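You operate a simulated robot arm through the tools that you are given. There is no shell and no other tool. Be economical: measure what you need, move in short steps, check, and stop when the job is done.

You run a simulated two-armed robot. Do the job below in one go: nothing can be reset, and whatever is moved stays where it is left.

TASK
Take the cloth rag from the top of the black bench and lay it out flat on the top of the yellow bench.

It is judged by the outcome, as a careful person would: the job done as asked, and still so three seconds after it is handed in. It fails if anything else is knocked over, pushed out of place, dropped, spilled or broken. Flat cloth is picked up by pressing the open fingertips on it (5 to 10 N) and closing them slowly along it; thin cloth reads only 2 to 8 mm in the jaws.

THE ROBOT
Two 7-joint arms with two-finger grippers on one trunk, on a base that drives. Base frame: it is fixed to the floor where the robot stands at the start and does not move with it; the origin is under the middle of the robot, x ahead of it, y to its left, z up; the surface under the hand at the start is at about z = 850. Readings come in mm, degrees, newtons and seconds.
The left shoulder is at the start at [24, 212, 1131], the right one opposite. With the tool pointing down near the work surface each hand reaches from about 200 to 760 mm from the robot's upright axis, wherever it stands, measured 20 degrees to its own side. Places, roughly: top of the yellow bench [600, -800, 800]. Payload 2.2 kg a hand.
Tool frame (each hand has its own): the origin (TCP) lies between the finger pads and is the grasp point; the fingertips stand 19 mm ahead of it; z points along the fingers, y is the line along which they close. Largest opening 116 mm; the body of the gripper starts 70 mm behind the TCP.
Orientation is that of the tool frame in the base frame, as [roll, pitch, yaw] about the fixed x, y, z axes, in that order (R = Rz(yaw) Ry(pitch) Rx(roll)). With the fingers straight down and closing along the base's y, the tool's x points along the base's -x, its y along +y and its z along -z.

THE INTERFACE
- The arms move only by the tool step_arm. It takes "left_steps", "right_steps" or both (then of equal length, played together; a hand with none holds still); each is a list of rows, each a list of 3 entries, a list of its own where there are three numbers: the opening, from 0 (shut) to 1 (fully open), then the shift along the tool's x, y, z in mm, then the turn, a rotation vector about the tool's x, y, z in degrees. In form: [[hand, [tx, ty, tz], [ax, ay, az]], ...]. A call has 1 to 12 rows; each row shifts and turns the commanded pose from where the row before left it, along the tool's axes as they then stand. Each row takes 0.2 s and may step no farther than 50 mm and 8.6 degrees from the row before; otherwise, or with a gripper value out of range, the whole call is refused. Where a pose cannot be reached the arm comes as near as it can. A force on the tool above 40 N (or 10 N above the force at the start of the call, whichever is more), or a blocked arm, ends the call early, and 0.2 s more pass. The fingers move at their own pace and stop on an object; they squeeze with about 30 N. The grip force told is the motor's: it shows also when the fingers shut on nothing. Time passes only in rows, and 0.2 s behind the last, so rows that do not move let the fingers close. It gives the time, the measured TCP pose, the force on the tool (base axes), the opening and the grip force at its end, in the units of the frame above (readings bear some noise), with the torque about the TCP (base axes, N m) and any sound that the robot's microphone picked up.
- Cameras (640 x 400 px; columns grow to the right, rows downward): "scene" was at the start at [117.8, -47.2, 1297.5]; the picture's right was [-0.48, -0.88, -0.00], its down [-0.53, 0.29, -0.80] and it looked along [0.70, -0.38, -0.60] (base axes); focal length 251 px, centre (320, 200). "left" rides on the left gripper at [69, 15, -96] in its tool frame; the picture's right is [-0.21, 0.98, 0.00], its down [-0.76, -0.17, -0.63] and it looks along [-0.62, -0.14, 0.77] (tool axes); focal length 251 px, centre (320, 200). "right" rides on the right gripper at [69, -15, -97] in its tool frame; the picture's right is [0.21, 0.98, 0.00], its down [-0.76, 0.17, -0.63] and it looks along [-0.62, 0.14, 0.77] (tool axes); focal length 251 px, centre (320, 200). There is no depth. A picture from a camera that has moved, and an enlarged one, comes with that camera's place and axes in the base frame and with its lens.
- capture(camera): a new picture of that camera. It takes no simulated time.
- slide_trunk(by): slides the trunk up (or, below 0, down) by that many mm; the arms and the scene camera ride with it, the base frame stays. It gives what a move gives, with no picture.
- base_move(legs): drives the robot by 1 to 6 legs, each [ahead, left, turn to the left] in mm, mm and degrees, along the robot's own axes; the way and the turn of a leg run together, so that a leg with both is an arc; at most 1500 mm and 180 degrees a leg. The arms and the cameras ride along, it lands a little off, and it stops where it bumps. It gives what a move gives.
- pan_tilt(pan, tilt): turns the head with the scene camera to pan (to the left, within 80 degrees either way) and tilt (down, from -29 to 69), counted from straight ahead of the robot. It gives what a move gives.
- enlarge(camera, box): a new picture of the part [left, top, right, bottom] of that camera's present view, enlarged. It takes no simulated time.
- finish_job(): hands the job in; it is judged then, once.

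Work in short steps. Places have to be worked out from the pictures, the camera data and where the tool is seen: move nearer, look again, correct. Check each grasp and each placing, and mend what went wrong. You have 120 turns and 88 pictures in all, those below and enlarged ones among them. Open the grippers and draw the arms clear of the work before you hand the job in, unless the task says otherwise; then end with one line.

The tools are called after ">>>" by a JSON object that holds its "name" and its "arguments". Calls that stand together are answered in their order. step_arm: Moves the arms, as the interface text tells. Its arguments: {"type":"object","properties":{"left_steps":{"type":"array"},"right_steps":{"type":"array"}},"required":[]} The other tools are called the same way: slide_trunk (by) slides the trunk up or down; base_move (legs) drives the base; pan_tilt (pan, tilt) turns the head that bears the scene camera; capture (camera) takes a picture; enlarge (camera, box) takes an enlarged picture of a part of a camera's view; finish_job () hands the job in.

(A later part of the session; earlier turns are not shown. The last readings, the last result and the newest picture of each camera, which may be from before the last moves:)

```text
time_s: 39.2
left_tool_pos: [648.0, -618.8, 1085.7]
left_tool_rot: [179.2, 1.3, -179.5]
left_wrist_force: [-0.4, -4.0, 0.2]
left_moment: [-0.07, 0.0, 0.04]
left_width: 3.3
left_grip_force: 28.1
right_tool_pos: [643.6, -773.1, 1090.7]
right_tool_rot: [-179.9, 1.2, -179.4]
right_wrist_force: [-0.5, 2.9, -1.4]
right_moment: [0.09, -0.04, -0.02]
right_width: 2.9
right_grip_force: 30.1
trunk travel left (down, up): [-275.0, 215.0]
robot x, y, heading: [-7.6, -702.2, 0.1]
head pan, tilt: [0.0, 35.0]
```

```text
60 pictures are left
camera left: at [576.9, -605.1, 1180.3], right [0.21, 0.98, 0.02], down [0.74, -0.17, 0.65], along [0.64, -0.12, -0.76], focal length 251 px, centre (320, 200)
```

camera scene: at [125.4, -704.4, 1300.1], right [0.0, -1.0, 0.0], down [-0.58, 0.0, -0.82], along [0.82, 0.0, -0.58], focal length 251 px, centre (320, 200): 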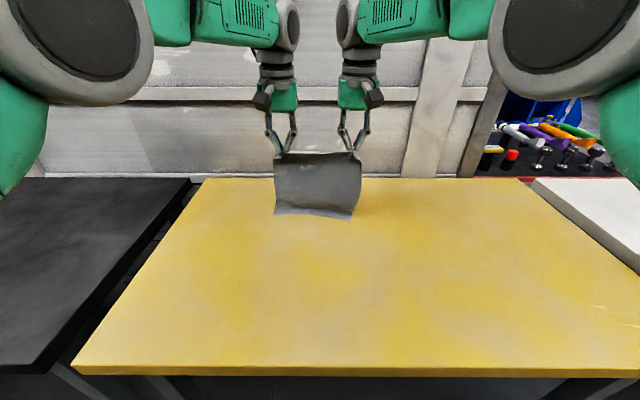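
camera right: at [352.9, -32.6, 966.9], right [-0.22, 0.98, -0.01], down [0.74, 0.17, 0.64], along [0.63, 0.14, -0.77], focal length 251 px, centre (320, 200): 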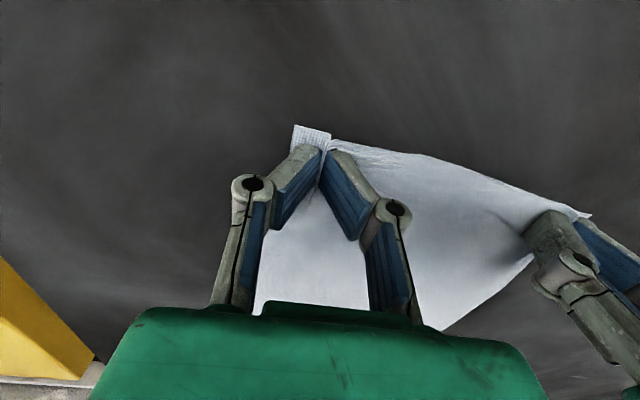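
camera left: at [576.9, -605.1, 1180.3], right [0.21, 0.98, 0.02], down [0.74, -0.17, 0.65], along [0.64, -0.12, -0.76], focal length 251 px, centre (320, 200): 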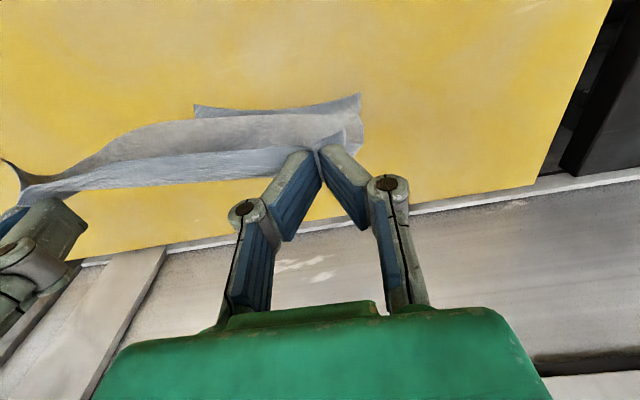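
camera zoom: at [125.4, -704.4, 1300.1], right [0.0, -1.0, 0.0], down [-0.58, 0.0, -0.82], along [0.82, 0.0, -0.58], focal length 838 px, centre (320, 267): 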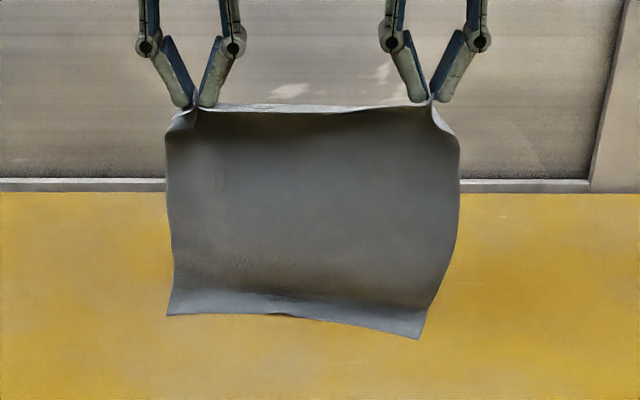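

The free edge isn't touching yet (about z 847, x 694) – it may still be swinging from the drive. Wait a moment and look again.

>>> {"name": "step_arm", "arguments": {"left_steps": [[0, [0, 0, 0], [0, 0, 0]], [0, [0, 0, 0], [0, 0, 0]], [0, [0, 0, 0], [0, 0, 0]], [0, [0, 0, 0], [0, 0, 0]], [0, [0, 0, 0], [0, 0, 0]], [0, [0, 0, 0], [0, 0, 0]], [0, [0, 0, 0], [0, 0, 0]], [0, [0, 0, 0], [0, 0, 0]]]}}

>>> {"name": "enlarge", "arguments": {"camera": "scene", "box": [240, 120, 400, 240]}}

>>> {"name": "capture", "arguments": {"camera": "left"}}

```text
time_s: 41.0
left_tool_pos: [647.6, -619.2, 1084.5]
left_tool_rot: [179.1, 1.2, -179.6]
left_wrist_force: [-0.9, -3.1, 0.0]
left_moment: [-0.03, 0.03, 0.04]
left_width: 3.9
left_grip_force: 33.0
right_tool_pos: [641.8, -773.7, 1090.6]
right_tool_rot: [-179.8, 1.2, -179.5]
right_wrist_force: [0.8, 3.1, 0.4]
right_moment: [0.05, 0.01, -0.06]
right_width: 2.6
right_grip_force: 30.2
trunk travel left (down, up): [-275.0, 215.0]
robot x, y, heading: [-9.2, -703.0, 0.3]
head pan, tilt: [0.0, 35.0]
```

```text
3.33 times, centred on (320, 180) of scene
camera zoom: at [125.2, -704.5, 1300.1], right [0.0, -1.0, 0.0], down [-0.58, 0.0, -0.82], along [0.82, 0.0, -0.58], focal length 838 px, centre (320, 267)
```

zoom: 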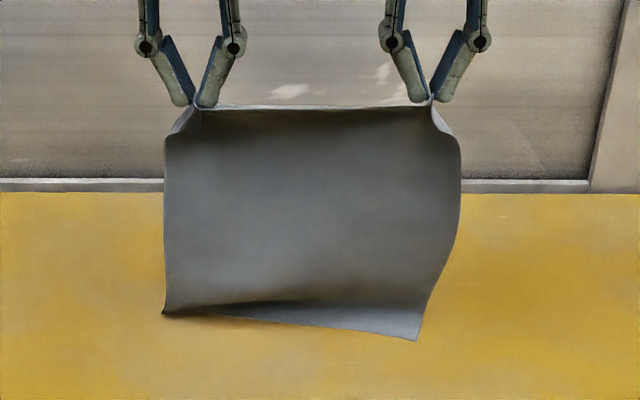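

```text
58 pictures are left
camera left: at [576.7, -605.2, 1180.6], right [0.21, 0.98, 0.02], down [0.74, -0.17, 0.65], along [0.64, -0.12, -0.76], focal length 251 px, centre (320, 200)
```

left: 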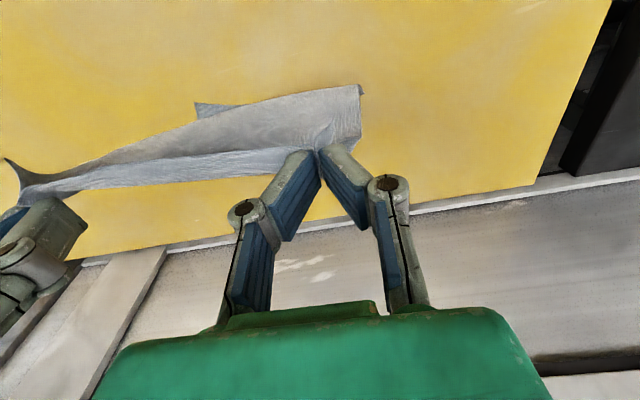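

The free edge still hangs about 50 mm up and isn't quite straight. I check the right corner too.

>>> {"name": "capture", "arguments": {"camera": "right"}}

```text
57 pictures are left
camera right: at [572.0, -788.6, 1186.8], right [-0.22, 0.97, -0.01], down [0.74, 0.18, 0.65], along [0.63, 0.14, -0.76], focal length 251 px, centre (320, 200)
```

right: 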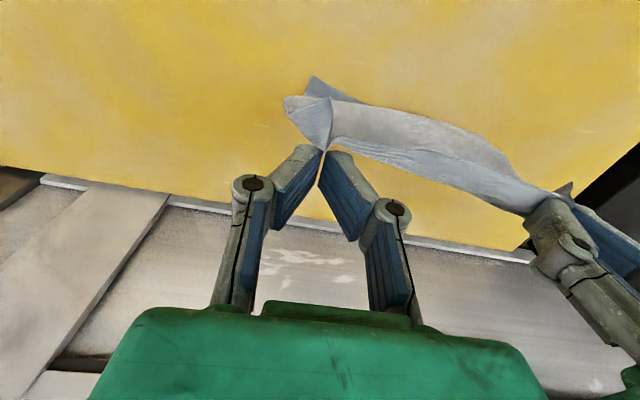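

Free edge is at z≈855. Now lay: lower and draw back together at 45°, so the free edge trails forward and lands first.

>>> {"name": "step_arm", "arguments": {"left_steps": [[0, [8, 0, 12], [0, 0, 0]], [0, [8, 0, 12], [0, 0, 0]], [0, [10, 0, 12], [0, 0, 0]], [0, [10, 0, 12], [0, 0, 0]], [0, [10, 0, 10], [0, 0, 0]], [0, [10, 0, 10], [0, 0, 0]], [0, [10, 0, 10], [0, 0, 0]], [0, [10, 0, 10], [0, 0, 0]]], "right_steps": [[0, [8, 0, 13], [0, 0, 0]], [0, [8, 0, 13], [0, 0, 0]], [0, [10, 0, 13], [0, 0, 0]], [0, [10, 0, 13], [0, 0, 0]], [0, [10, 0, 10], [0, 0, 0]], [0, [10, 0, 10], [0, 0, 0]], [0, [10, 0, 10], [0, 0, 0]], [0, [10, 0, 10], [0, 0, 0]]]}}

>>> {"name": "enlarge", "arguments": {"camera": "scene", "box": [220, 120, 420, 270]}}

>>> {"name": "capture", "arguments": {"camera": "left"}}

```text
time_s: 42.8
left_tool_pos: [572.2, -617.0, 995.9]
left_tool_rot: [179.1, 1.4, -179.5]
left_wrist_force: [-0.3, -5.9, -0.2]
left_moment: [-0.1, 0.03, 0.07]
left_width: 3.3
left_grip_force: 30.2
right_tool_pos: [567.0, -774.7, 998.9]
right_tool_rot: [-179.8, 1.3, -179.4]
right_wrist_force: [0.0, 5.9, 0.3]
right_moment: [0.11, -0.01, -0.11]
right_width: 2.9
right_grip_force: 29.7
trunk travel left (down, up): [-275.0, 215.0]
robot x, y, heading: [-5.3, -705.7, 0.0]
head pan, tilt: [0.0, 35.0]
```

```text
2.67 times, centred on (320, 195) of scene
camera zoom: at [124.0, -704.4, 1300.2], right [0.0, -1.0, 0.0], down [-0.58, 0.0, -0.82], along [0.82, 0.0, -0.58], focal length 670 px, centre (320, 213)
```

zoom: 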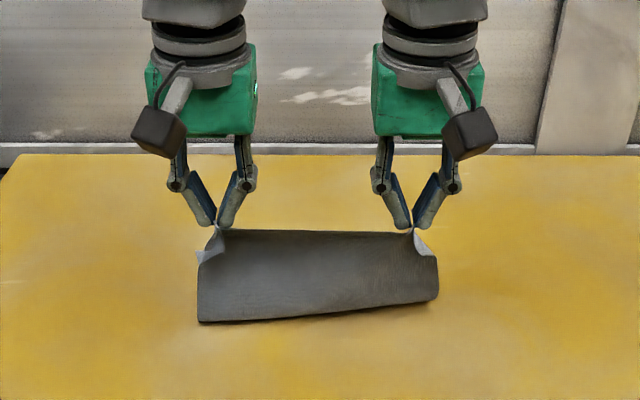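

```text
55 pictures are left
camera left: at [501.5, -603.4, 1091.2], right [0.21, 0.98, 0.02], down [0.74, -0.17, 0.65], along [0.64, -0.12, -0.76], focal length 251 px, centre (320, 200)
```

left: 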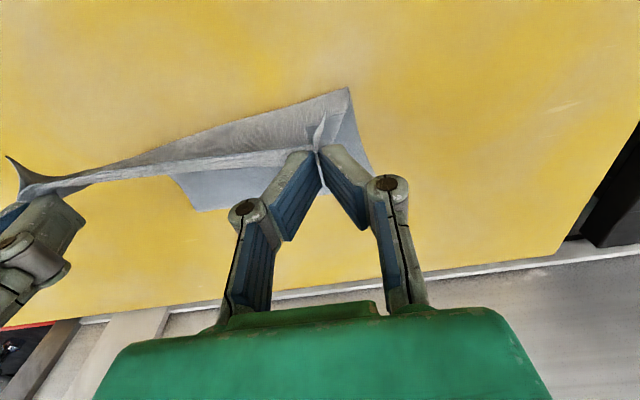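

The far part has landed with the sheet leading down from the hands. I lower 40 mm more, then use the base to back up (keeps the arms in their good range).

>>> {"name": "step_arm", "arguments": {"left_steps": [[0, [4, 0, 10], [0, 0, 0]], [0, [4, 0, 10], [0, 0, 0]], [0, [4, 0, 10], [0, 0, 0]], [0, [4, 0, 10], [0, 0, 0]], [0, [0, 0, 0], [0, 0, 0]]], "right_steps": [[0, [4, 0, 10], [0, 0, 0]], [0, [4, 0, 10], [0, 0, 0]], [0, [4, 0, 11], [0, 0, 0]], [0, [4, 0, 11], [0, 0, 0]], [0, [0, 0, 0], [0, 0, 0]]]}}

>>> {"name": "base_move", "arguments": {"legs": [[-45, 0, 0]]}}

>>> {"name": "capture", "arguments": {"camera": "scene"}}

>>> {"name": "capture", "arguments": {"camera": "left"}}

>>> {"name": "capture", "arguments": {"camera": "right"}}

```text
time_s: 44.0
left_tool_pos: [558.2, -617.9, 956.6]
left_tool_rot: [179.1, 1.4, -179.5]
left_wrist_force: [-0.3, -6.6, -0.5]
left_moment: [-0.08, -0.02, 0.09]
left_width: 3.0
left_grip_force: 29.9
right_tool_pos: [552.0, -775.4, 952.6]
right_tool_rot: [-179.8, 1.2, -179.4]
right_wrist_force: [0.8, 5.2, -0.7]
right_moment: [0.13, -0.04, -0.06]
right_width: 2.8
right_grip_force: 29.7
trunk travel left (down, up): [-275.0, 215.0]
robot x, y, heading: [-8.5, -703.0, 0.4]
head pan, tilt: [0.0, 35.0]
```

```text
time_s: 44.9
left_tool_pos: [513.6, -617.2, 955.7]
left_tool_rot: [179.1, 1.4, -179.7]
left_wrist_force: [-1.0, -5.8, -0.1]
left_moment: [-0.14, -0.05, 0.07]
left_width: 2.7
left_grip_force: 29.9
right_tool_pos: [507.2, -775.5, 953.0]
right_tool_rot: [-179.8, 1.1, -179.5]
right_wrist_force: [-0.4, 5.9, 1.0]
right_moment: [0.13, -0.01, -0.08]
right_width: 2.9
right_grip_force: 30.5
trunk travel left (down, up): [-275.0, 215.0]
robot x, y, heading: [-53.3, -705.0, 0.4]
head pan, tilt: [0.0, 35.0]
```

```text
54 pictures are left
camera scene: at [80.5, -704.2, 1300.0], right [0.0, -1.0, 0.0], down [-0.58, 0.0, -0.82], along [0.82, 0.0, -0.58], focal length 251 px, centre (320, 200)
```

scene: 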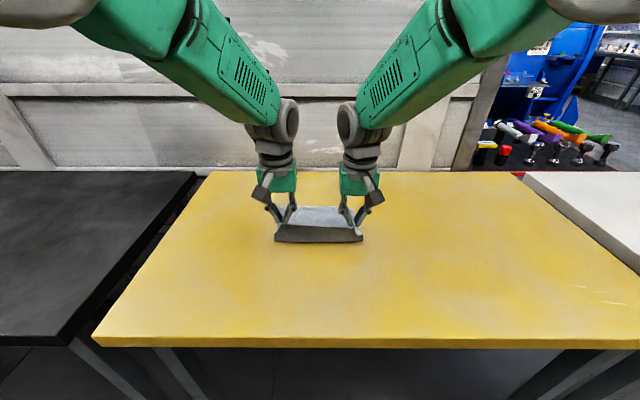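

```text
53 pictures are left
camera left: at [441.9, -604.3, 1051.5], right [0.21, 0.98, 0.02], down [0.74, -0.17, 0.65], along [0.64, -0.12, -0.76], focal length 251 px, centre (320, 200)
```

left: 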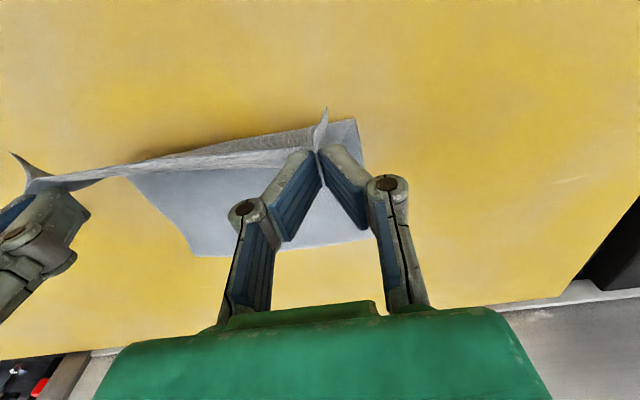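

```text
52 pictures are left
camera right: at [435.7, -791.6, 1048.9], right [-0.22, 0.97, -0.01], down [0.74, 0.17, 0.65], along [0.63, 0.14, -0.76], focal length 251 px, centre (320, 200)
```

right: 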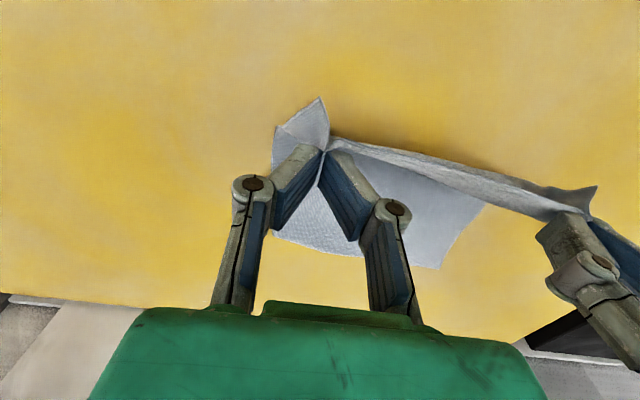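

Going well. Triangulation shows the yellow top is actually near z≈850 as well; far edge lies at x≈690/666. Lower 30 mm and back up another 45 mm.

>>> {"name": "step_arm", "arguments": {"left_steps": [[0, [0, 0, 10], [0, 0, 0]], [0, [0, 0, 10], [0, 0, 0]], [0, [0, 0, 10], [0, 0, 0]], [0, [0, 0, 0], [0, 0, 0]]], "right_steps": [[0, [2, 0, 10], [0, 0, 0]], [0, [2, 0, 10], [0, 0, 0]], [0, [2, 0, 8], [0, 0, 0]], [0, [0, 0, 0], [0, 0, 0]]]}}

>>> {"name": "base_move", "arguments": {"legs": [[-45, 0, 0]]}}

>>> {"name": "capture", "arguments": {"camera": "left"}}

>>> {"name": "capture", "arguments": {"camera": "right"}}

```text
time_s: 45.9
left_tool_pos: [509.3, -618.2, 929.5]
left_tool_rot: [179.1, 1.5, -179.6]
left_wrist_force: [-0.2, -3.3, -0.7]
left_moment: [-0.07, 0.04, 0.02]
left_width: 3.1
left_grip_force: 30.0
right_tool_pos: [497.9, -774.5, 927.6]
right_tool_rot: [-179.8, 1.5, -179.5]
right_wrist_force: [0.7, 4.1, 0.2]
right_moment: [0.11, -0.01, -0.08]
right_width: 3.0
right_grip_force: 30.5
trunk travel left (down, up): [-275.0, 215.0]
robot x, y, heading: [-50.1, -704.2, 0.4]
head pan, tilt: [0.0, 35.0]
```

```text
time_s: 46.8
left_tool_pos: [466.3, -617.5, 928.0]
left_tool_rot: [179.2, 1.5, -179.7]
left_wrist_force: [-1.3, -4.2, 0.8]
left_moment: [-0.12, -0.05, 0.06]
left_width: 2.8
left_grip_force: 30.3
right_tool_pos: [453.9, -774.5, 927.8]
right_tool_rot: [-179.8, 1.5, -179.7]
right_wrist_force: [0.0, 4.7, -0.1]
right_moment: [0.06, -0.06, -0.07]
right_width: 2.9
right_grip_force: 29.8
trunk travel left (down, up): [-275.0, 215.0]
robot x, y, heading: [-97.2, -702.1, 0.3]
head pan, tilt: [0.0, 35.0]
```

```text
51 pictures are left
camera left: at [394.7, -604.3, 1023.3], right [0.21, 0.98, 0.02], down [0.74, -0.17, 0.65], along [0.64, -0.12, -0.76], focal length 251 px, centre (320, 200)
```

left: 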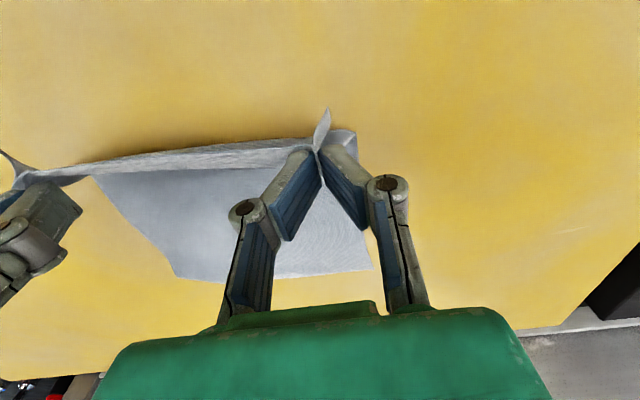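

```text
50 pictures are left
camera right: at [382.8, -789.8, 1023.2], right [-0.22, 0.97, -0.01], down [0.74, 0.17, 0.65], along [0.64, 0.14, -0.76], focal length 251 px, centre (320, 200)
```

right: 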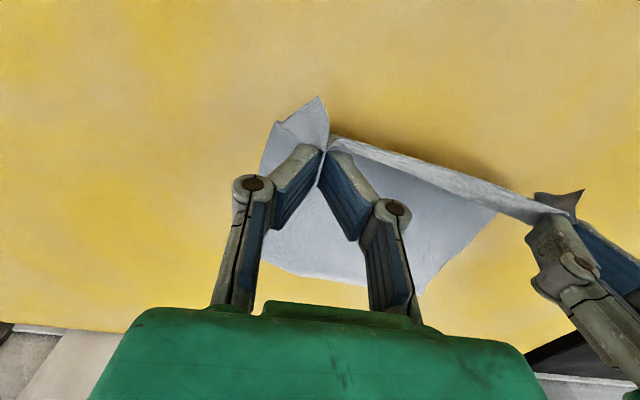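

The sheet lays out well. Lower about 50 mm while drawing back 25 mm with the arms.

>>> {"name": "step_arm", "arguments": {"left_steps": [[0, [5, 0, 9], [0, 0, 0]], [0, [5, 0, 9], [0, 0, 0]], [0, [5, 0, 9], [0, 0, 0]], [0, [5, 0, 9], [0, 0, 0]], [0, [5, 0, 9], [0, 0, 0]], [0, [0, 0, 0], [0, 0, 0]]], "right_steps": [[0, [5, 0, 9], [0, 0, 0]], [0, [5, 0, 9], [0, 0, 0]], [0, [5, 0, 9], [0, 0, 0]], [0, [5, 0, 9], [0, 0, 0]], [0, [5, 0, 9], [0, 0, 0]], [0, [0, 0, 0], [0, 0, 0]]]}}

>>> {"name": "capture", "arguments": {"camera": "left"}}

>>> {"name": "capture", "arguments": {"camera": "right"}}

>>> {"name": "enlarge", "arguments": {"camera": "scene", "box": [220, 160, 420, 310]}}

```text
time_s: 48.2
left_tool_pos: [438.4, -618.7, 885.0]
left_tool_rot: [179.1, 1.9, -179.6]
left_wrist_force: [-0.8, -4.4, 0.0]
left_moment: [-0.1, 0.0, 0.07]
left_width: 2.6
left_grip_force: 29.8
right_tool_pos: [428.4, -774.7, 886.1]
right_tool_rot: [179.8, 1.8, 179.9]
right_wrist_force: [0.5, 4.7, 0.6]
right_moment: [0.11, 0.03, -0.09]
right_width: 3.0
right_grip_force: 29.7
trunk travel left (down, up): [-275.0, 215.0]
robot x, y, heading: [-89.8, -705.3, 0.1]
head pan, tilt: [0.0, 35.0]
```

```text
49 pictures are left
camera left: at [365.9, -605.2, 978.9], right [0.21, 0.98, 0.02], down [0.74, -0.17, 0.65], along [0.64, -0.12, -0.76], focal length 251 px, centre (320, 200)
```

left: 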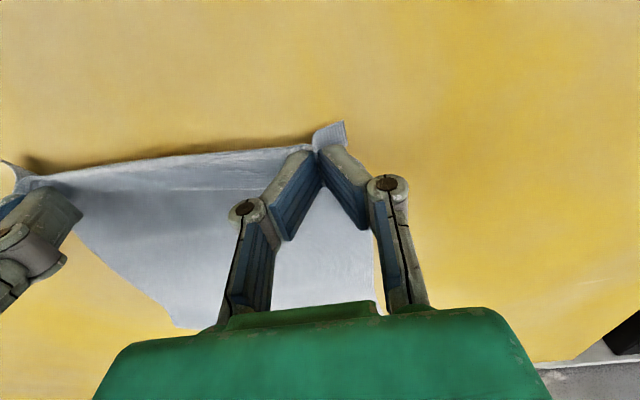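

```text
48 pictures are left
camera right: at [356.2, -792.1, 979.8], right [-0.21, 0.98, 0.0], down [0.74, 0.16, 0.66], along [0.64, 0.14, -0.75], focal length 251 px, centre (320, 200)
```

right: 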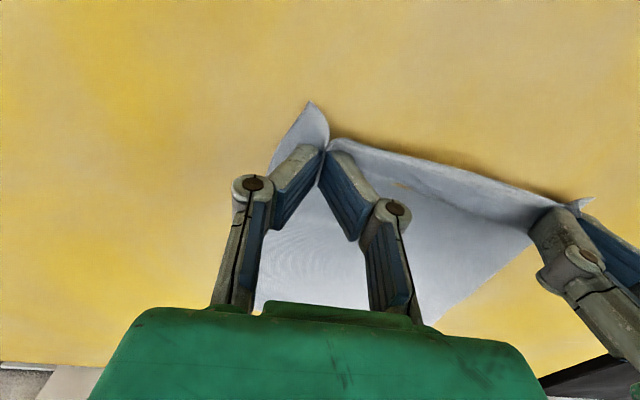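

```text
2.67 times, centred on (320, 235) of scene
camera zoom: at [36.2, -704.6, 1300.2], right [0.0, -1.0, 0.0], down [-0.58, 0.0, -0.82], along [0.82, 0.0, -0.58], focal length 670 px, centre (320, 107)
```

zoom: 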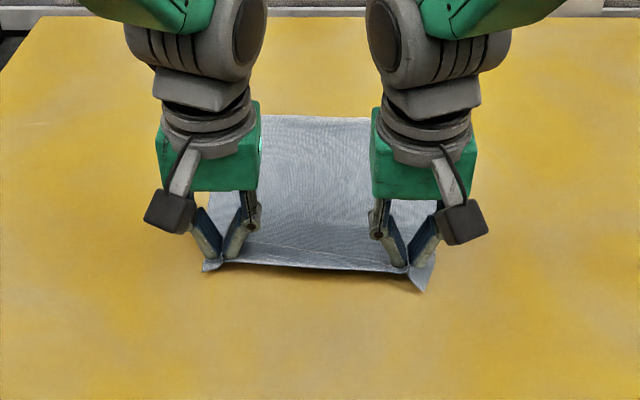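

Almost flat. Lower slowly to contact with a slight draw back.

>>> {"name": "step_arm", "arguments": {"left_steps": [[0, [2, 0, 4], [0, 0, 0]], [0, [2, 0, 4], [0, 0, 0]], [0, [1, 0, 4], [0, 0, 0]], [0, [0, 0, 2], [0, 0, 0]], [0, [0, 0, 0], [0, 0, 0]]], "right_steps": [[0, [2, 0, 4], [0, 0, 0]], [0, [2, 0, 4], [0, 0, 0]], [0, [1, 0, 4], [0, 0, 0]], [0, [0, 0, 3], [0, 0, 0]], [0, [0, 0, 0], [0, 0, 0]]]}}

>>> {"name": "capture", "arguments": {"camera": "left"}}

```text
time_s: 49.4
left_tool_pos: [433.0, -617.5, 871.8]
left_tool_rot: [179.2, 1.9, -179.6]
left_wrist_force: [-0.2, -8.4, 1.4]
left_moment: [-0.11, 0.02, 0.09]
left_width: 3.2
left_grip_force: 30.6
right_tool_pos: [422.8, -777.3, 871.5]
right_tool_rot: [179.8, 1.8, 180.0]
right_wrist_force: [-0.1, 7.4, 3.7]
right_moment: [0.17, 0.01, -0.1]
right_width: 2.8
right_grip_force: 30.6
trunk travel left (down, up): [-275.0, 215.0]
robot x, y, heading: [-96.4, -705.2, 0.0]
head pan, tilt: [0.0, 35.0]
```

```text
46 pictures are left
camera left: at [361.0, -604.3, 966.0], right [0.21, 0.98, 0.02], down [0.74, -0.17, 0.65], along [0.64, -0.12, -0.76], focal length 251 px, centre (320, 200)
```

left: 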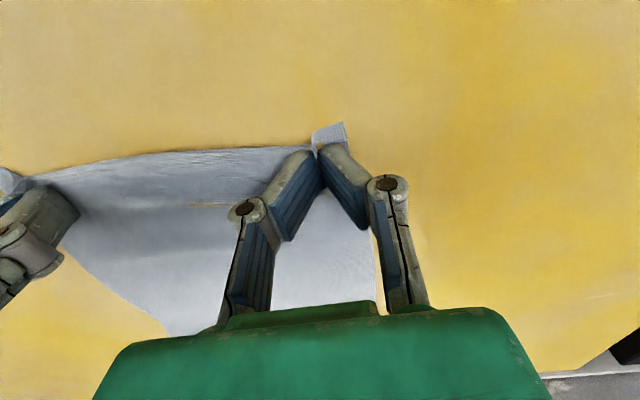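

Contact at z≈872. Press lightly and open slowly so the fingers spread the pinched folds back out.

>>> {"name": "step_arm", "arguments": {"left_steps": [[0, [0, 0, 1.5], [0, 0, 0]], [0.04, [0, 0, 0], [0, 0, 0]], [0.08, [0, 0, 0], [0, 0, 0]], [0.12, [0, 0, 0], [0, 0, 0]], [0.16, [0, 0, 0], [0, 0, 0]], [0.2, [0, 0, 0], [0, 0, 0]], [0.24, [0, 0, 0], [0, 0, 0]], [0.28, [0, 0, 0], [0, 0, 0]], [0.3, [0, 0, 0], [0, 0, 0]]], "right_steps": [[0, [0, 0, 0.5], [0, 0, 0]], [0.04, [0, 0, 0], [0, 0, 0]], [0.08, [0, 0, 0], [0, 0, 0]], [0.12, [0, 0, 0], [0, 0, 0]], [0.16, [0, 0, 0], [0, 0, 0]], [0.2, [0, 0, 0], [0, 0, 0]], [0.24, [0, 0, 0], [0, 0, 0]], [0.28, [0, 0, 0], [0, 0, 0]], [0.3, [0, 0, 0], [0, 0, 0]]]}}

>>> {"name": "capture", "arguments": {"camera": "left"}}

>>> {"name": "capture", "arguments": {"camera": "right"}}

```text
time_s: 51.4
left_tool_pos: [433.0, -616.9, 869.8]
left_tool_rot: [179.1, 1.8, -179.6]
left_wrist_force: [0.7, 1.2, 5.5]
left_moment: [0.08, 0.05, 0.0]
left_width: 31.7
left_grip_force: 3.7
right_tool_pos: [422.1, -777.5, 870.4]
right_tool_rot: [179.7, 1.7, -179.9]
right_wrist_force: [0.8, -0.3, 3.6]
right_moment: [0.0, 0.04, 0.02]
right_width: 31.5
right_grip_force: 3.6
trunk travel left (down, up): [-275.0, 215.0]
robot x, y, heading: [-95.9, -701.2, 0.3]
head pan, tilt: [0.0, 35.0]
```

```text
45 pictures are left
camera left: at [361.0, -603.7, 964.5], right [0.21, 0.98, 0.02], down [0.74, -0.17, 0.65], along [0.64, -0.12, -0.76], focal length 251 px, centre (320, 200)
```

left: 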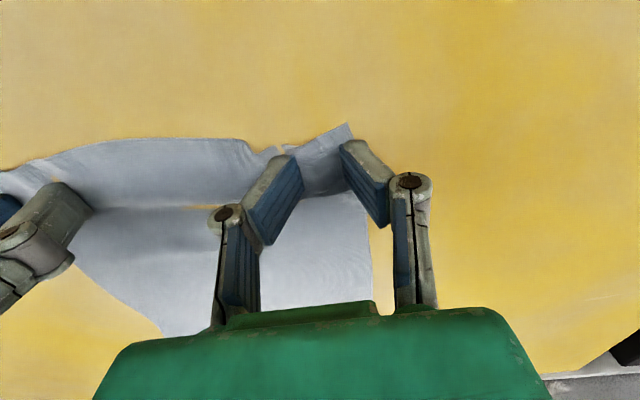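

```text
44 pictures are left
camera right: at [350.7, -793.1, 964.9], right [-0.21, 0.98, 0.0], down [0.74, 0.16, 0.66], along [0.64, 0.14, -0.76], focal length 251 px, centre (320, 200)
```

right: 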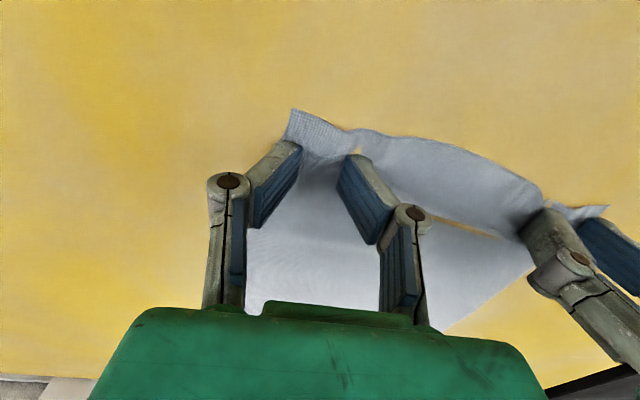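

Released. Lift both hands straight up 100 mm and spread aside, then view the cloth.

>>> {"name": "step_arm", "arguments": {"left_steps": [[0.3, [0, 0, -8], [0, 0, 0]], [0.3, [0, 0, -20], [0, 0, 0]], [0.3, [0, 0, -25], [0, 0, 0]], [0.3, [0, 0, -25], [0, 0, 0]], [0.3, [0, 15, -25], [0, 0, 0]], [0.3, [0, 25, 0], [0, 0, 0]], [0.3, [0, 30, 0], [0, 0, 0]], [0.3, [0, 30, 0], [0, 0, 0]], [0.3, [0, 30, 0], [0, 0, 0]]], "right_steps": [[0.3, [0, 0, -8], [0, 0, 0]], [0.3, [0, 0, -20], [0, 0, 0]], [0.3, [0, 0, -25], [0, 0, 0]], [0.3, [0, 0, -25], [0, 0, 0]], [0.3, [0, -15, -25], [0, 0, 0]], [0.3, [0, -25, 0], [0, 0, 0]], [0.3, [0, -30, 0], [0, 0, 0]], [0.3, [0, -30, 0], [0, 0, 0]], [0.3, [0, -30, 0], [0, 0, 0]]]}}

>>> {"name": "enlarge", "arguments": {"camera": "scene", "box": [220, 160, 420, 310]}}

>>> {"name": "capture", "arguments": {"camera": "left"}}

>>> {"name": "capture", "arguments": {"camera": "right"}}

```text
time_s: 53.4
left_tool_pos: [429.6, -490.5, 974.3]
left_tool_rot: [179.2, 1.7, -179.7]
left_wrist_force: [-0.4, 0.1, 0.0]
left_moment: [0.0, 0.01, -0.02]
left_width: 34.7
left_grip_force: 0.0
right_tool_pos: [421.4, -904.3, 973.2]
right_tool_rot: [-179.8, 1.8, -179.5]
right_wrist_force: [-0.2, -0.8, -0.2]
right_moment: [-0.02, 0.0, -0.01]
right_width: 35.1
right_grip_force: 0.0
trunk travel left (down, up): [-275.0, 215.0]
robot x, y, heading: [-96.7, -705.6, 0.2]
head pan, tilt: [0.0, 35.0]
```

```text
2.67 times, centred on (320, 235) of scene
camera zoom: at [36.1, -704.7, 1300.2], right [0.0, -1.0, 0.0], down [-0.58, 0.0, -0.82], along [0.82, 0.0, -0.58], focal length 670 px, centre (320, 107)
```

zoom: 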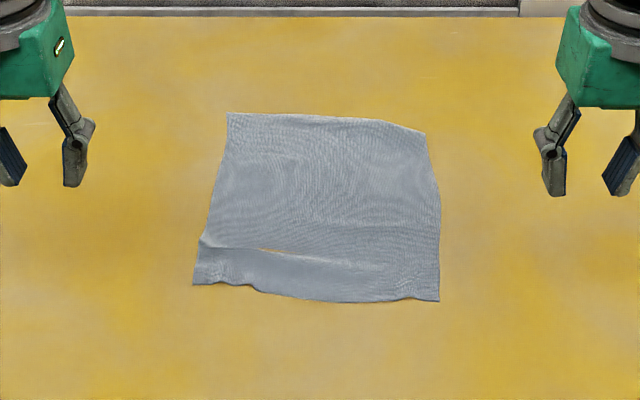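

```text
42 pictures are left
camera left: at [357.7, -476.2, 1069.0], right [0.21, 0.98, 0.02], down [0.74, -0.17, 0.65], along [0.64, -0.12, -0.76], focal length 251 px, centre (320, 200)
```

left: 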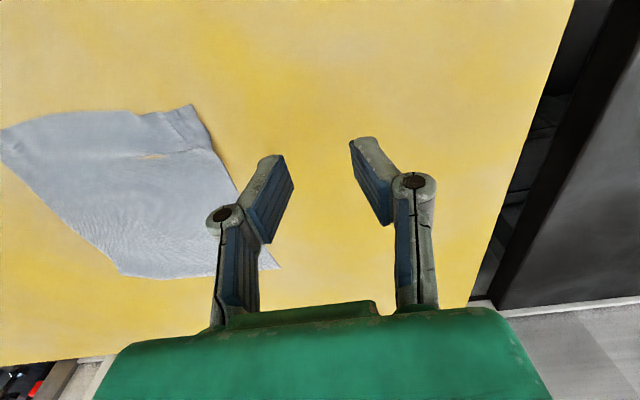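

```text
41 pictures are left
camera right: at [350.1, -920.2, 1067.5], right [-0.22, 0.97, -0.01], down [0.74, 0.17, 0.65], along [0.64, 0.14, -0.76], focal length 251 px, centre (320, 200)
```

right: 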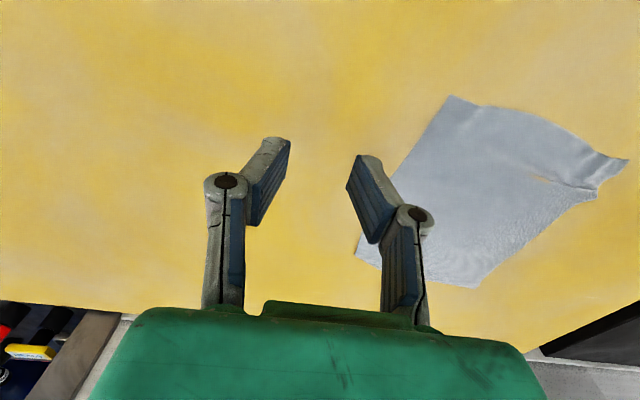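

Nearly flat, but a wrinkle shows near the left of the near edge. Zoom in.

>>> {"name": "enlarge", "arguments": {"camera": "scene", "box": [270, 195, 370, 262]}}

>>> {"name": "enlarge", "arguments": {"camera": "left", "box": [0, 80, 260, 250]}}

```text
5.97 times, centred on (320, 228) of scene
camera zoom: at [36.1, -704.7, 1300.2], right [0.0, -1.0, 0.0], down [-0.58, 0.0, -0.82], along [0.82, 0.0, -0.58], focal length 1501 px, centre (320, 30)
```

zoom: 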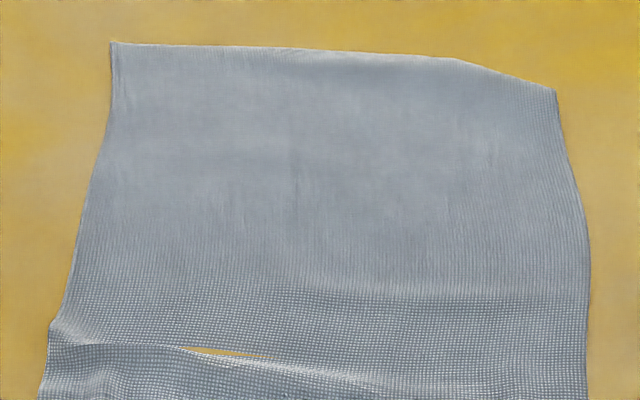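

```text
2.35 times, centred on (130, 165) of left
camera zoom: at [357.7, -476.2, 1069.0], right [0.21, 0.98, 0.02], down [0.74, -0.17, 0.65], along [0.64, -0.12, -0.76], focal length 592 px, centre (767, 282)
```

zoom: 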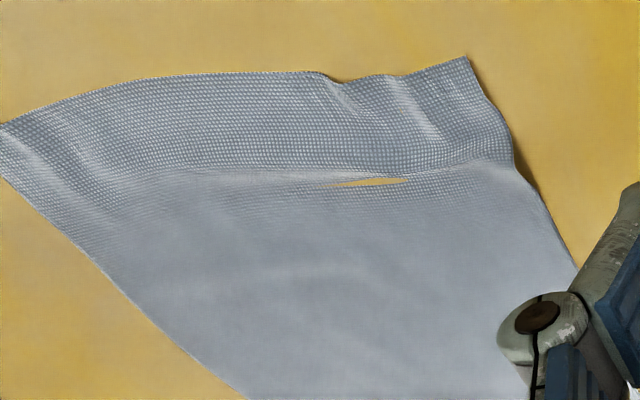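

Small slack wrinkles remain. I check the right side, whose far corner looks bent.

>>> {"name": "enlarge", "arguments": {"camera": "right", "box": [340, 80, 640, 300]}}

>>> {"name": "enlarge", "arguments": {"camera": "scene", "box": [320, 180, 380, 220]}}

```text
1.82 times, centred on (490, 190) of right
camera zoom: at [350.1, -920.2, 1067.5], right [-0.22, 0.97, -0.01], down [0.74, 0.17, 0.65], along [0.64, 0.14, -0.76], focal length 457 px, centre (11, 218)
```

zoom: 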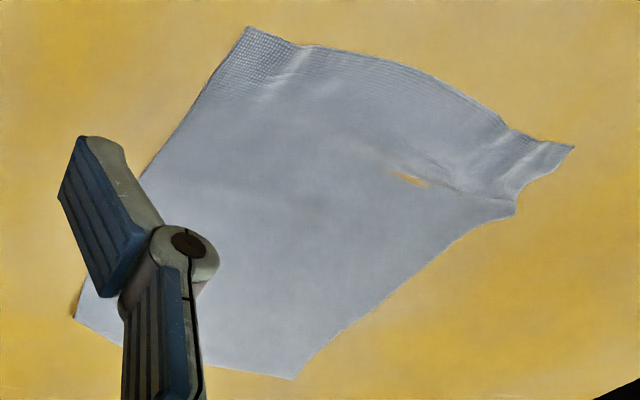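

```text
10.00 times, centred on (350, 200) of scene
camera zoom: at [36.1, -704.7, 1300.2], right [0.0, -1.0, 0.0], down [-0.58, 0.0, -0.82], along [0.82, 0.0, -0.58], focal length 2514 px, centre (20, 200)
```

zoom: 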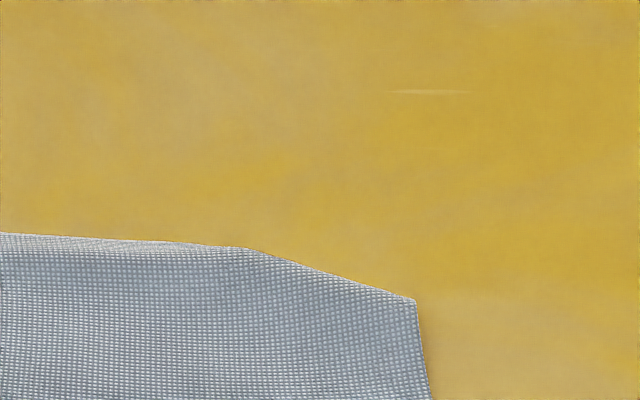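

The far right corner is tucked under (a fold line of about 49 mm from (646,−778) to (621,−820)). I'll fix it by pinching inboard of it, lifting so the flap drops open, and relaying. First reposition the base for the right hand.

>>> {"name": "base_move", "arguments": {"legs": [[90, 90, 0]]}}

>>> {"name": "step_arm", "arguments": {"right_steps": [[0.26, [-20, 5, 0], [0, 0, 0]], [0.26, [-20, 5, 0], [0, 0, 0]], [0.26, [0, 0, 0], [0, 0, 0]], [0.26, [0, 0, 0], [0, 0, 0]], [0.26, [0, 0, 0], [0, 0, 0]], [0.26, [0, 0, 0], [0, 0, 0]]]}}

>>> {"name": "capture", "arguments": {"camera": "right"}}

>>> {"name": "capture", "arguments": {"camera": "scene"}}

```text
time_s: 54.7
left_tool_pos: [517.4, -426.5, 979.4]
left_tool_rot: [177.7, 2.0, -179.8]
left_wrist_force: [0.4, -2.0, -0.7]
left_moment: [0.19, -0.03, 0.01]
left_width: 34.8
left_grip_force: 0.0
right_tool_pos: [510.9, -840.8, 967.2]
right_tool_rot: [178.7, 1.7, -179.7]
right_wrist_force: [0.6, -2.4, 0.3]
right_moment: [0.16, -0.01, -0.01]
right_width: 34.7
right_grip_force: 0.1
trunk travel left (down, up): [-275.0, 215.0]
robot x, y, heading: [-7.4, -618.8, 0.1]
head pan, tilt: [0.0, 35.0]
```

```text
time_s: 56.1
left_tool_pos: [513.3, -400.7, 976.6]
left_tool_rot: [179.3, 2.0, -179.5]
left_wrist_force: [-0.7, -0.2, 0.0]
left_moment: [-0.03, 0.0, 0.01]
left_width: 34.9
left_grip_force: 0.0
right_tool_pos: [546.5, -803.4, 976.2]
right_tool_rot: [-179.6, 1.8, -179.6]
right_wrist_force: [0.7, -0.1, 0.5]
right_moment: [-0.04, -0.05, -0.02]
right_width: 30.3
right_grip_force: 0.1
trunk travel left (down, up): [-275.0, 215.0]
robot x, y, heading: [-2.2, -616.5, 0.1]
head pan, tilt: [0.0, 35.0]
```

```text
36 pictures are left
camera right: at [475.6, -819.6, 1070.9], right [-0.22, 0.98, -0.01], down [0.73, 0.17, 0.66], along [0.64, 0.13, -0.75], focal length 251 px, centre (320, 200)
```

right: 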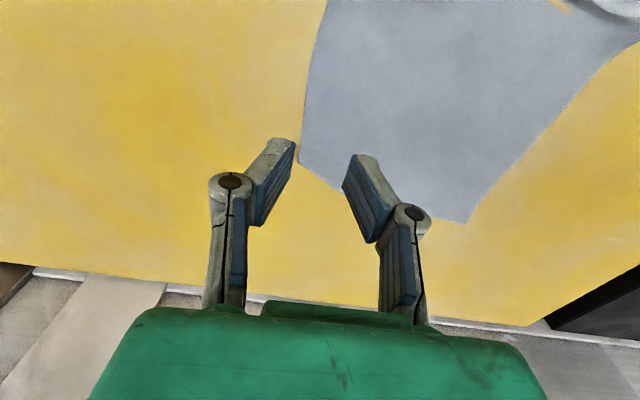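

```text
35 pictures are left
camera scene: at [123.8, -605.2, 1300.1], right [0.01, -1.0, 0.01], down [-0.58, -0.01, -0.82], along [0.82, 0.0, -0.58], focal length 251 px, centre (320, 200)
```

scene: 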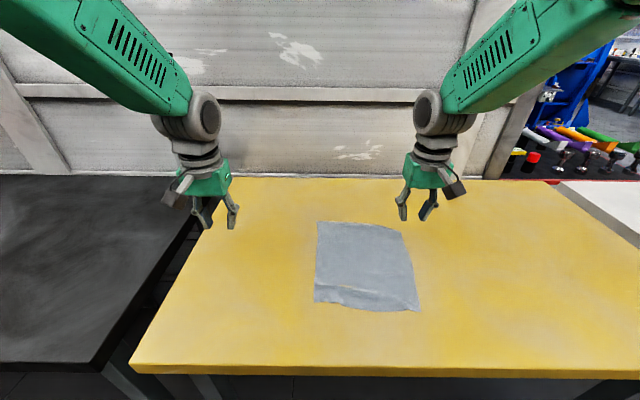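

Corner fold end confirmed at about (615,−813). Bring the right hand to the pinch point (595,−779), just above contact.

>>> {"name": "step_arm", "arguments": {"right_steps": [[0.26, [-16, 8, 15], [0, 0, 0]], [0.26, [-16, 8, 15], [0, 0, 0]], [0.26, [-16, 8, 15], [0, 0, 0]], [0.26, [0, 0, 15], [0, 0, 0]], [0.26, [0, 0, 15], [0, 0, 0]], [0.26, [0, 0, 15], [0, 0, 0]], [0.26, [0, 0, 9], [0, 0, 0]], [0.26, [0, 0, 0], [0, 0, 0]], [0.26, [0, 0, 0], [0, 0, 0]]]}}

>>> {"name": "capture", "arguments": {"camera": "right"}}

```text
time_s: 58.1
left_tool_pos: [515.9, -421.0, 978.4]
left_tool_rot: [178.4, 2.1, -179.8]
left_wrist_force: [0.9, -1.0, 0.1]
left_moment: [0.11, -0.02, 0.02]
left_width: 34.8
left_grip_force: 0.1
right_tool_pos: [598.3, -800.1, 875.0]
right_tool_rot: [179.4, 1.8, -179.8]
right_wrist_force: [1.4, -1.5, 0.1]
right_moment: [0.12, 0.0, -0.04]
right_width: 29.9
right_grip_force: 0.1
trunk travel left (down, up): [-275.0, 215.0]
robot x, y, heading: [-6.2, -623.4, 0.3]
head pan, tilt: [0.0, 35.0]
```

```text
34 pictures are left
camera right: at [527.0, -816.5, 969.6], right [-0.22, 0.98, 0.0], down [0.74, 0.16, 0.66], along [0.64, 0.14, -0.75], focal length 251 px, centre (320, 200)
```

right: 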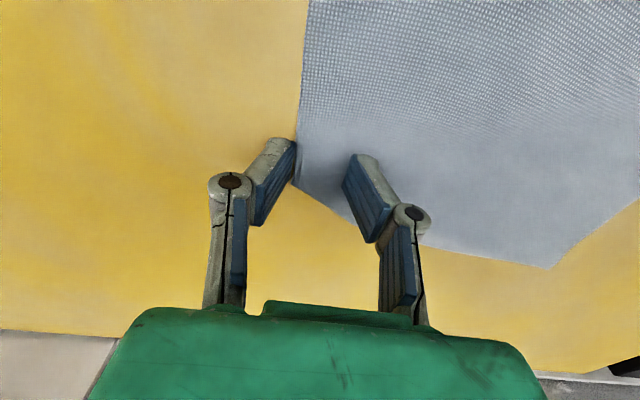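

The lateral drive makes the body sway slowly again; wait for it to settle.

>>> {"name": "step_arm", "arguments": {"right_steps": [[0.26, [0, 0, -5], [0, 0, 0]], [0.26, [0, 0, 0], [0, 0, 0]], [0.26, [0, 0, 0], [0, 0, 0]], [0.26, [0, 0, 0], [0, 0, 0]], [0.26, [0, 0, 0], [0, 0, 0]], [0.26, [0, 0, 0], [0, 0, 0]], [0.26, [0, 0, 0], [0, 0, 0]], [0.26, [0, 0, 0], [0, 0, 0]], [0.26, [0, 0, 0], [0, 0, 0]], [0.26, [0, 0, 0], [0, 0, 0]], [0.26, [0, 0, 0], [0, 0, 0]], [0.26, [0, 0, 0], [0, 0, 0]]]}}

>>> {"name": "step_arm", "arguments": {"right_steps": [[0.26, [0, 0, 0], [0, 0, 0]], [0.26, [0, 0, 0], [0, 0, 0]], [0.26, [0, 0, 0], [0, 0, 0]], [0.26, [0, 0, 0], [0, 0, 0]], [0.26, [0, 0, 0], [0, 0, 0]], [0.26, [0, 0, 0], [0, 0, 0]], [0.26, [0, 0, 0], [0, 0, 0]], [0.26, [0, 0, 0], [0, 0, 0]]]}}

>>> {"name": "step_arm", "arguments": {"right_steps": [[0.26, [0, 0, 0], [0, 0, 0]], [0.26, [0, 0, 0], [0, 0, 0]], [0.26, [0, 0, 0], [0, 0, 0]], [0.26, [0, 0, 0], [0, 0, 0]]]}}

```text
time_s: 60.7
left_tool_pos: [515.1, -410.5, 977.7]
left_tool_rot: [178.9, 2.0, -179.8]
left_wrist_force: [0.1, -0.8, -0.1]
left_moment: [-0.01, 0.04, -0.01]
left_width: 35.0
left_grip_force: 0.1
right_tool_pos: [598.9, -790.6, 882.0]
right_tool_rot: [179.9, 1.8, -179.8]
right_wrist_force: [-0.2, 0.2, -0.2]
right_moment: [0.07, 0.01, -0.01]
right_width: 30.1
right_grip_force: 0.0
trunk travel left (down, up): [-275.0, 215.0]
robot x, y, heading: [-6.5, -620.7, 0.2]
head pan, tilt: [0.0, 35.0]
```

```text
time_s: 62.5
left_tool_pos: [514.8, -400.7, 975.9]
left_tool_rot: [179.3, 2.0, -179.7]
left_wrist_force: [-1.1, 0.6, 0.1]
left_moment: [0.01, 0.01, 0.03]
left_width: 35.0
left_grip_force: 0.1
right_tool_pos: [599.4, -780.0, 882.8]
right_tool_rot: [-179.7, 1.9, -179.7]
right_wrist_force: [0.1, 0.5, 0.6]
right_moment: [-0.06, -0.04, 0.02]
right_width: 30.2
right_grip_force: 0.1
trunk travel left (down, up): [-275.0, 215.0]
robot x, y, heading: [-8.7, -621.3, 0.2]
head pan, tilt: [0.0, 35.0]
```

```text
time_s: 63.5
left_tool_pos: [514.8, -393.3, 974.0]
left_tool_rot: [179.6, 2.1, -179.6]
left_wrist_force: [-0.2, 1.3, 0.2]
left_moment: [-0.02, 0.01, -0.02]
left_width: 34.8
left_grip_force: 0.0
right_tool_pos: [599.2, -773.9, 884.0]
right_tool_rot: [-179.3, 1.8, -179.6]
right_wrist_force: [-0.7, 0.9, -0.1]
right_moment: [-0.03, 0.0, 0.03]
right_width: 30.4
right_grip_force: 0.0
trunk travel left (down, up): [-275.0, 215.0]
robot x, y, heading: [-9.1, -615.1, 0.5]
head pan, tilt: [0.0, 35.0]
```

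Sway has amplitude ~10 mm; the position (599,−774) is right for the pinch, so press now.

>>> {"name": "step_arm", "arguments": {"right_steps": [[0.26, [2, 0, 8], [0, 0, 0]], [0.26, [2, 0, 6], [0, 0, 0]], [0.26, [0, 0, 2], [0, 0, 0]]]}}

```text
time_s: 64.3
left_tool_pos: [514.1, -397.1, 975.4]
left_tool_rot: [179.4, 2.0, -179.6]
left_wrist_force: [0.3, 0.9, 0.2]
left_moment: [-0.05, 0.0, -0.01]
left_width: 34.8
left_grip_force: 0.1
right_tool_pos: [593.2, -777.4, 869.6]
right_tool_rot: [-179.5, 2.0, -179.6]
right_wrist_force: [-0.2, -2.3, 12.3]
right_moment: [-0.17, 0.06, -0.03]
right_width: 34.4
right_grip_force: 0.1
trunk travel left (down, up): [-275.0, 215.0]
robot x, y, heading: [-7.5, -615.9, 0.1]
head pan, tilt: [0.0, 35.0]
```

Contact at 12 N; ease slightly and close slowly.

>>> {"name": "step_arm", "arguments": {"right_steps": [[0.22, [0, 0, -0.7], [0, 0, 0]], [0.18, [0, 0, 0], [0, 0, 0]], [0.14, [0, 0, 0], [0, 0, 0]], [0.1, [0, 0, 0], [0, 0, 0]], [0.06, [0, 0, 0], [0, 0, 0]], [0.02, [0, 0, 0], [0, 0, 0]], [0, [0, 0, 0], [0, 0, 0]], [0, [0, 0, 0], [0, 0, 0]]]}}

>>> {"name": "step_arm", "arguments": {"right_steps": [[0, [0, 0, -10], [0, 0, 0]], [0, [-3, -2, -18], [0, 0, 0]], [0, [-3, -2, -18], [0, 0, 0]], [0, [-3, -2, -18], [0, 0, 0]], [0, [-3, -2, -10], [0, 0, 0]], [0, [0, 0, 0], [0, 0, 0]]]}}

>>> {"name": "enlarge", "arguments": {"camera": "scene", "box": [290, 180, 450, 300]}}

>>> {"name": "capture", "arguments": {"camera": "right"}}

```text
time_s: 66.1
left_tool_pos: [513.3, -400.7, 976.5]
left_tool_rot: [179.3, 2.1, -179.7]
left_wrist_force: [0.8, -1.0, 0.1]
left_moment: [-0.01, 0.02, -0.02]
left_width: 35.0
left_grip_force: 0.0
right_tool_pos: [593.6, -780.3, 869.2]
right_tool_rot: [-179.6, 2.0, -179.6]
right_wrist_force: [0.9, 0.1, 24.6]
right_moment: [0.0, 0.07, -0.05]
right_width: 3.0
right_grip_force: 30.5
trunk travel left (down, up): [-275.0, 215.0]
robot x, y, heading: [-5.0, -618.3, 0.3]
head pan, tilt: [0.0, 35.0]
```

```text
time_s: 67.5
left_tool_pos: [516.3, -403.2, 975.6]
left_tool_rot: [179.1, 2.0, -179.7]
left_wrist_force: [0.5, -0.5, -0.1]
left_moment: [-0.01, 0.01, 0.02]
left_width: 34.9
left_grip_force: 0.0
right_tool_pos: [604.4, -788.5, 944.6]
right_tool_rot: [-179.7, 1.8, -179.6]
right_wrist_force: [-0.6, -0.5, 0.0]
right_moment: [0.0, -0.03, 0.02]
right_width: 3.2
right_grip_force: 29.8
trunk travel left (down, up): [-275.0, 215.0]
robot x, y, heading: [-7.8, -618.3, 0.1]
head pan, tilt: [0.0, 35.0]
```

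```text
3.33 times, centred on (370, 240) of scene
camera zoom: at [124.6, -618.6, 1300.1], right [0.0, -1.0, 0.0], down [-0.58, 0.0, -0.82], along [0.82, 0.0, -0.58], focal length 838 px, centre (153, 67)
```

zoom: 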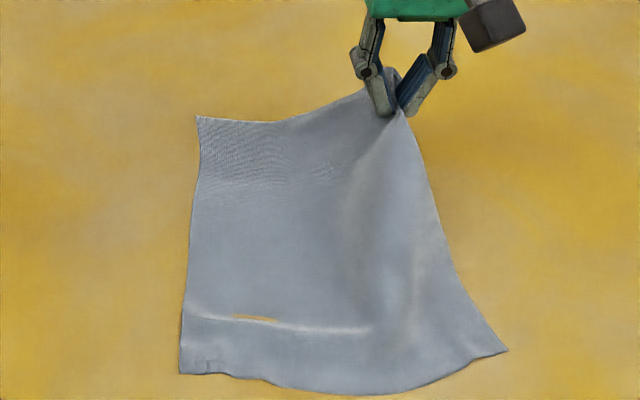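

```text
32 pictures are left
camera right: at [532.5, -804.0, 1038.8], right [-0.22, 0.98, -0.01], down [0.73, 0.17, 0.66], along [0.64, 0.14, -0.76], focal length 251 px, centre (320, 200)
```

right: 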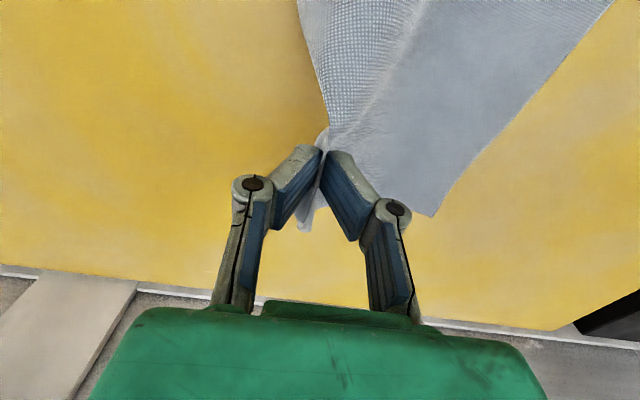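

The corner flap now hangs free. Lower it: first a bit outward, then the last part drawing inward so the flap lies outward.

>>> {"name": "step_arm", "arguments": {"right_steps": [[0, [-8, -4, 5], [0, 0, 0]], [0, [-6, -3, 8], [0, 0, 0]], [0, [-4, -2, 10], [0, 0, 0]], [0, [3, 2, 8], [0, 0, 0]], [0, [4, 3, 8], [0, 0, 0]], [0, [5, 3, 8], [0, 0, 0]], [0, [5, 3, 8], [0, 0, 0]], [0, [4, 2, 8], [0, 0, 0]], [0, [0, 0, 0], [0, 0, 0]]]}}

>>> {"name": "capture", "arguments": {"camera": "right"}}

>>> {"name": "enlarge", "arguments": {"camera": "scene", "box": [290, 180, 450, 300]}}

```text
time_s: 69.5
left_tool_pos: [513.4, -402.7, 975.1]
left_tool_rot: [179.2, 2.0, -179.7]
left_wrist_force: [-0.1, -0.5, -0.4]
left_moment: [0.02, 0.0, 0.03]
left_width: 34.6
left_grip_force: 0.1
right_tool_pos: [602.9, -786.2, 879.5]
right_tool_rot: [-179.7, 1.9, -179.6]
right_wrist_force: [-0.3, 0.9, -0.1]
right_moment: [0.01, 0.0, -0.01]
right_width: 3.2
right_grip_force: 31.6
trunk travel left (down, up): [-275.0, 215.0]
robot x, y, heading: [-6.0, -620.5, 0.3]
head pan, tilt: [0.0, 35.0]
```

```text
31 pictures are left
camera right: at [531.3, -801.4, 974.5], right [-0.22, 0.98, -0.01], down [0.73, 0.17, 0.66], along [0.64, 0.14, -0.75], focal length 251 px, centre (320, 200)
```

right: 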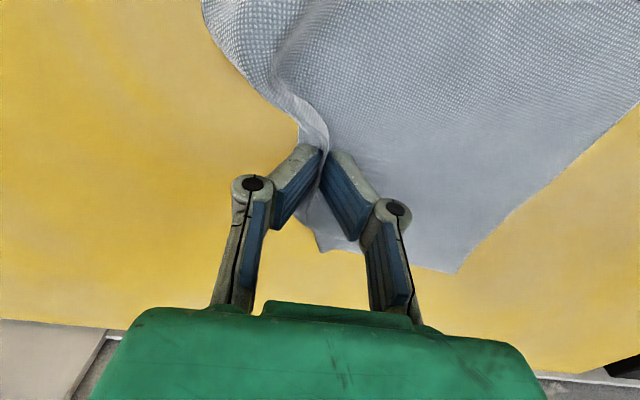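

```text
3.33 times, centred on (370, 240) of scene
camera zoom: at [124.4, -618.6, 1300.2], right [0.0, -1.0, 0.0], down [-0.58, 0.0, -0.82], along [0.82, 0.0, -0.58], focal length 838 px, centre (153, 67)
```

zoom: 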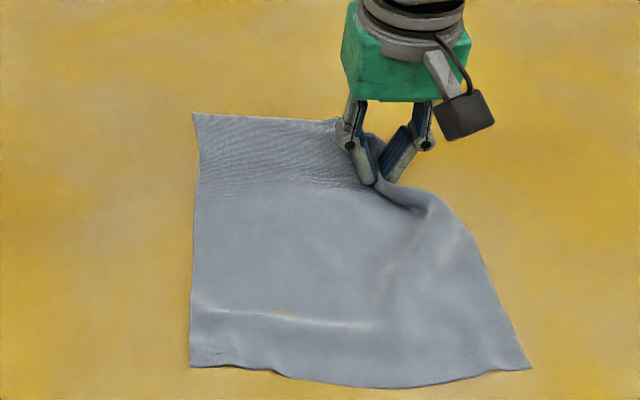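

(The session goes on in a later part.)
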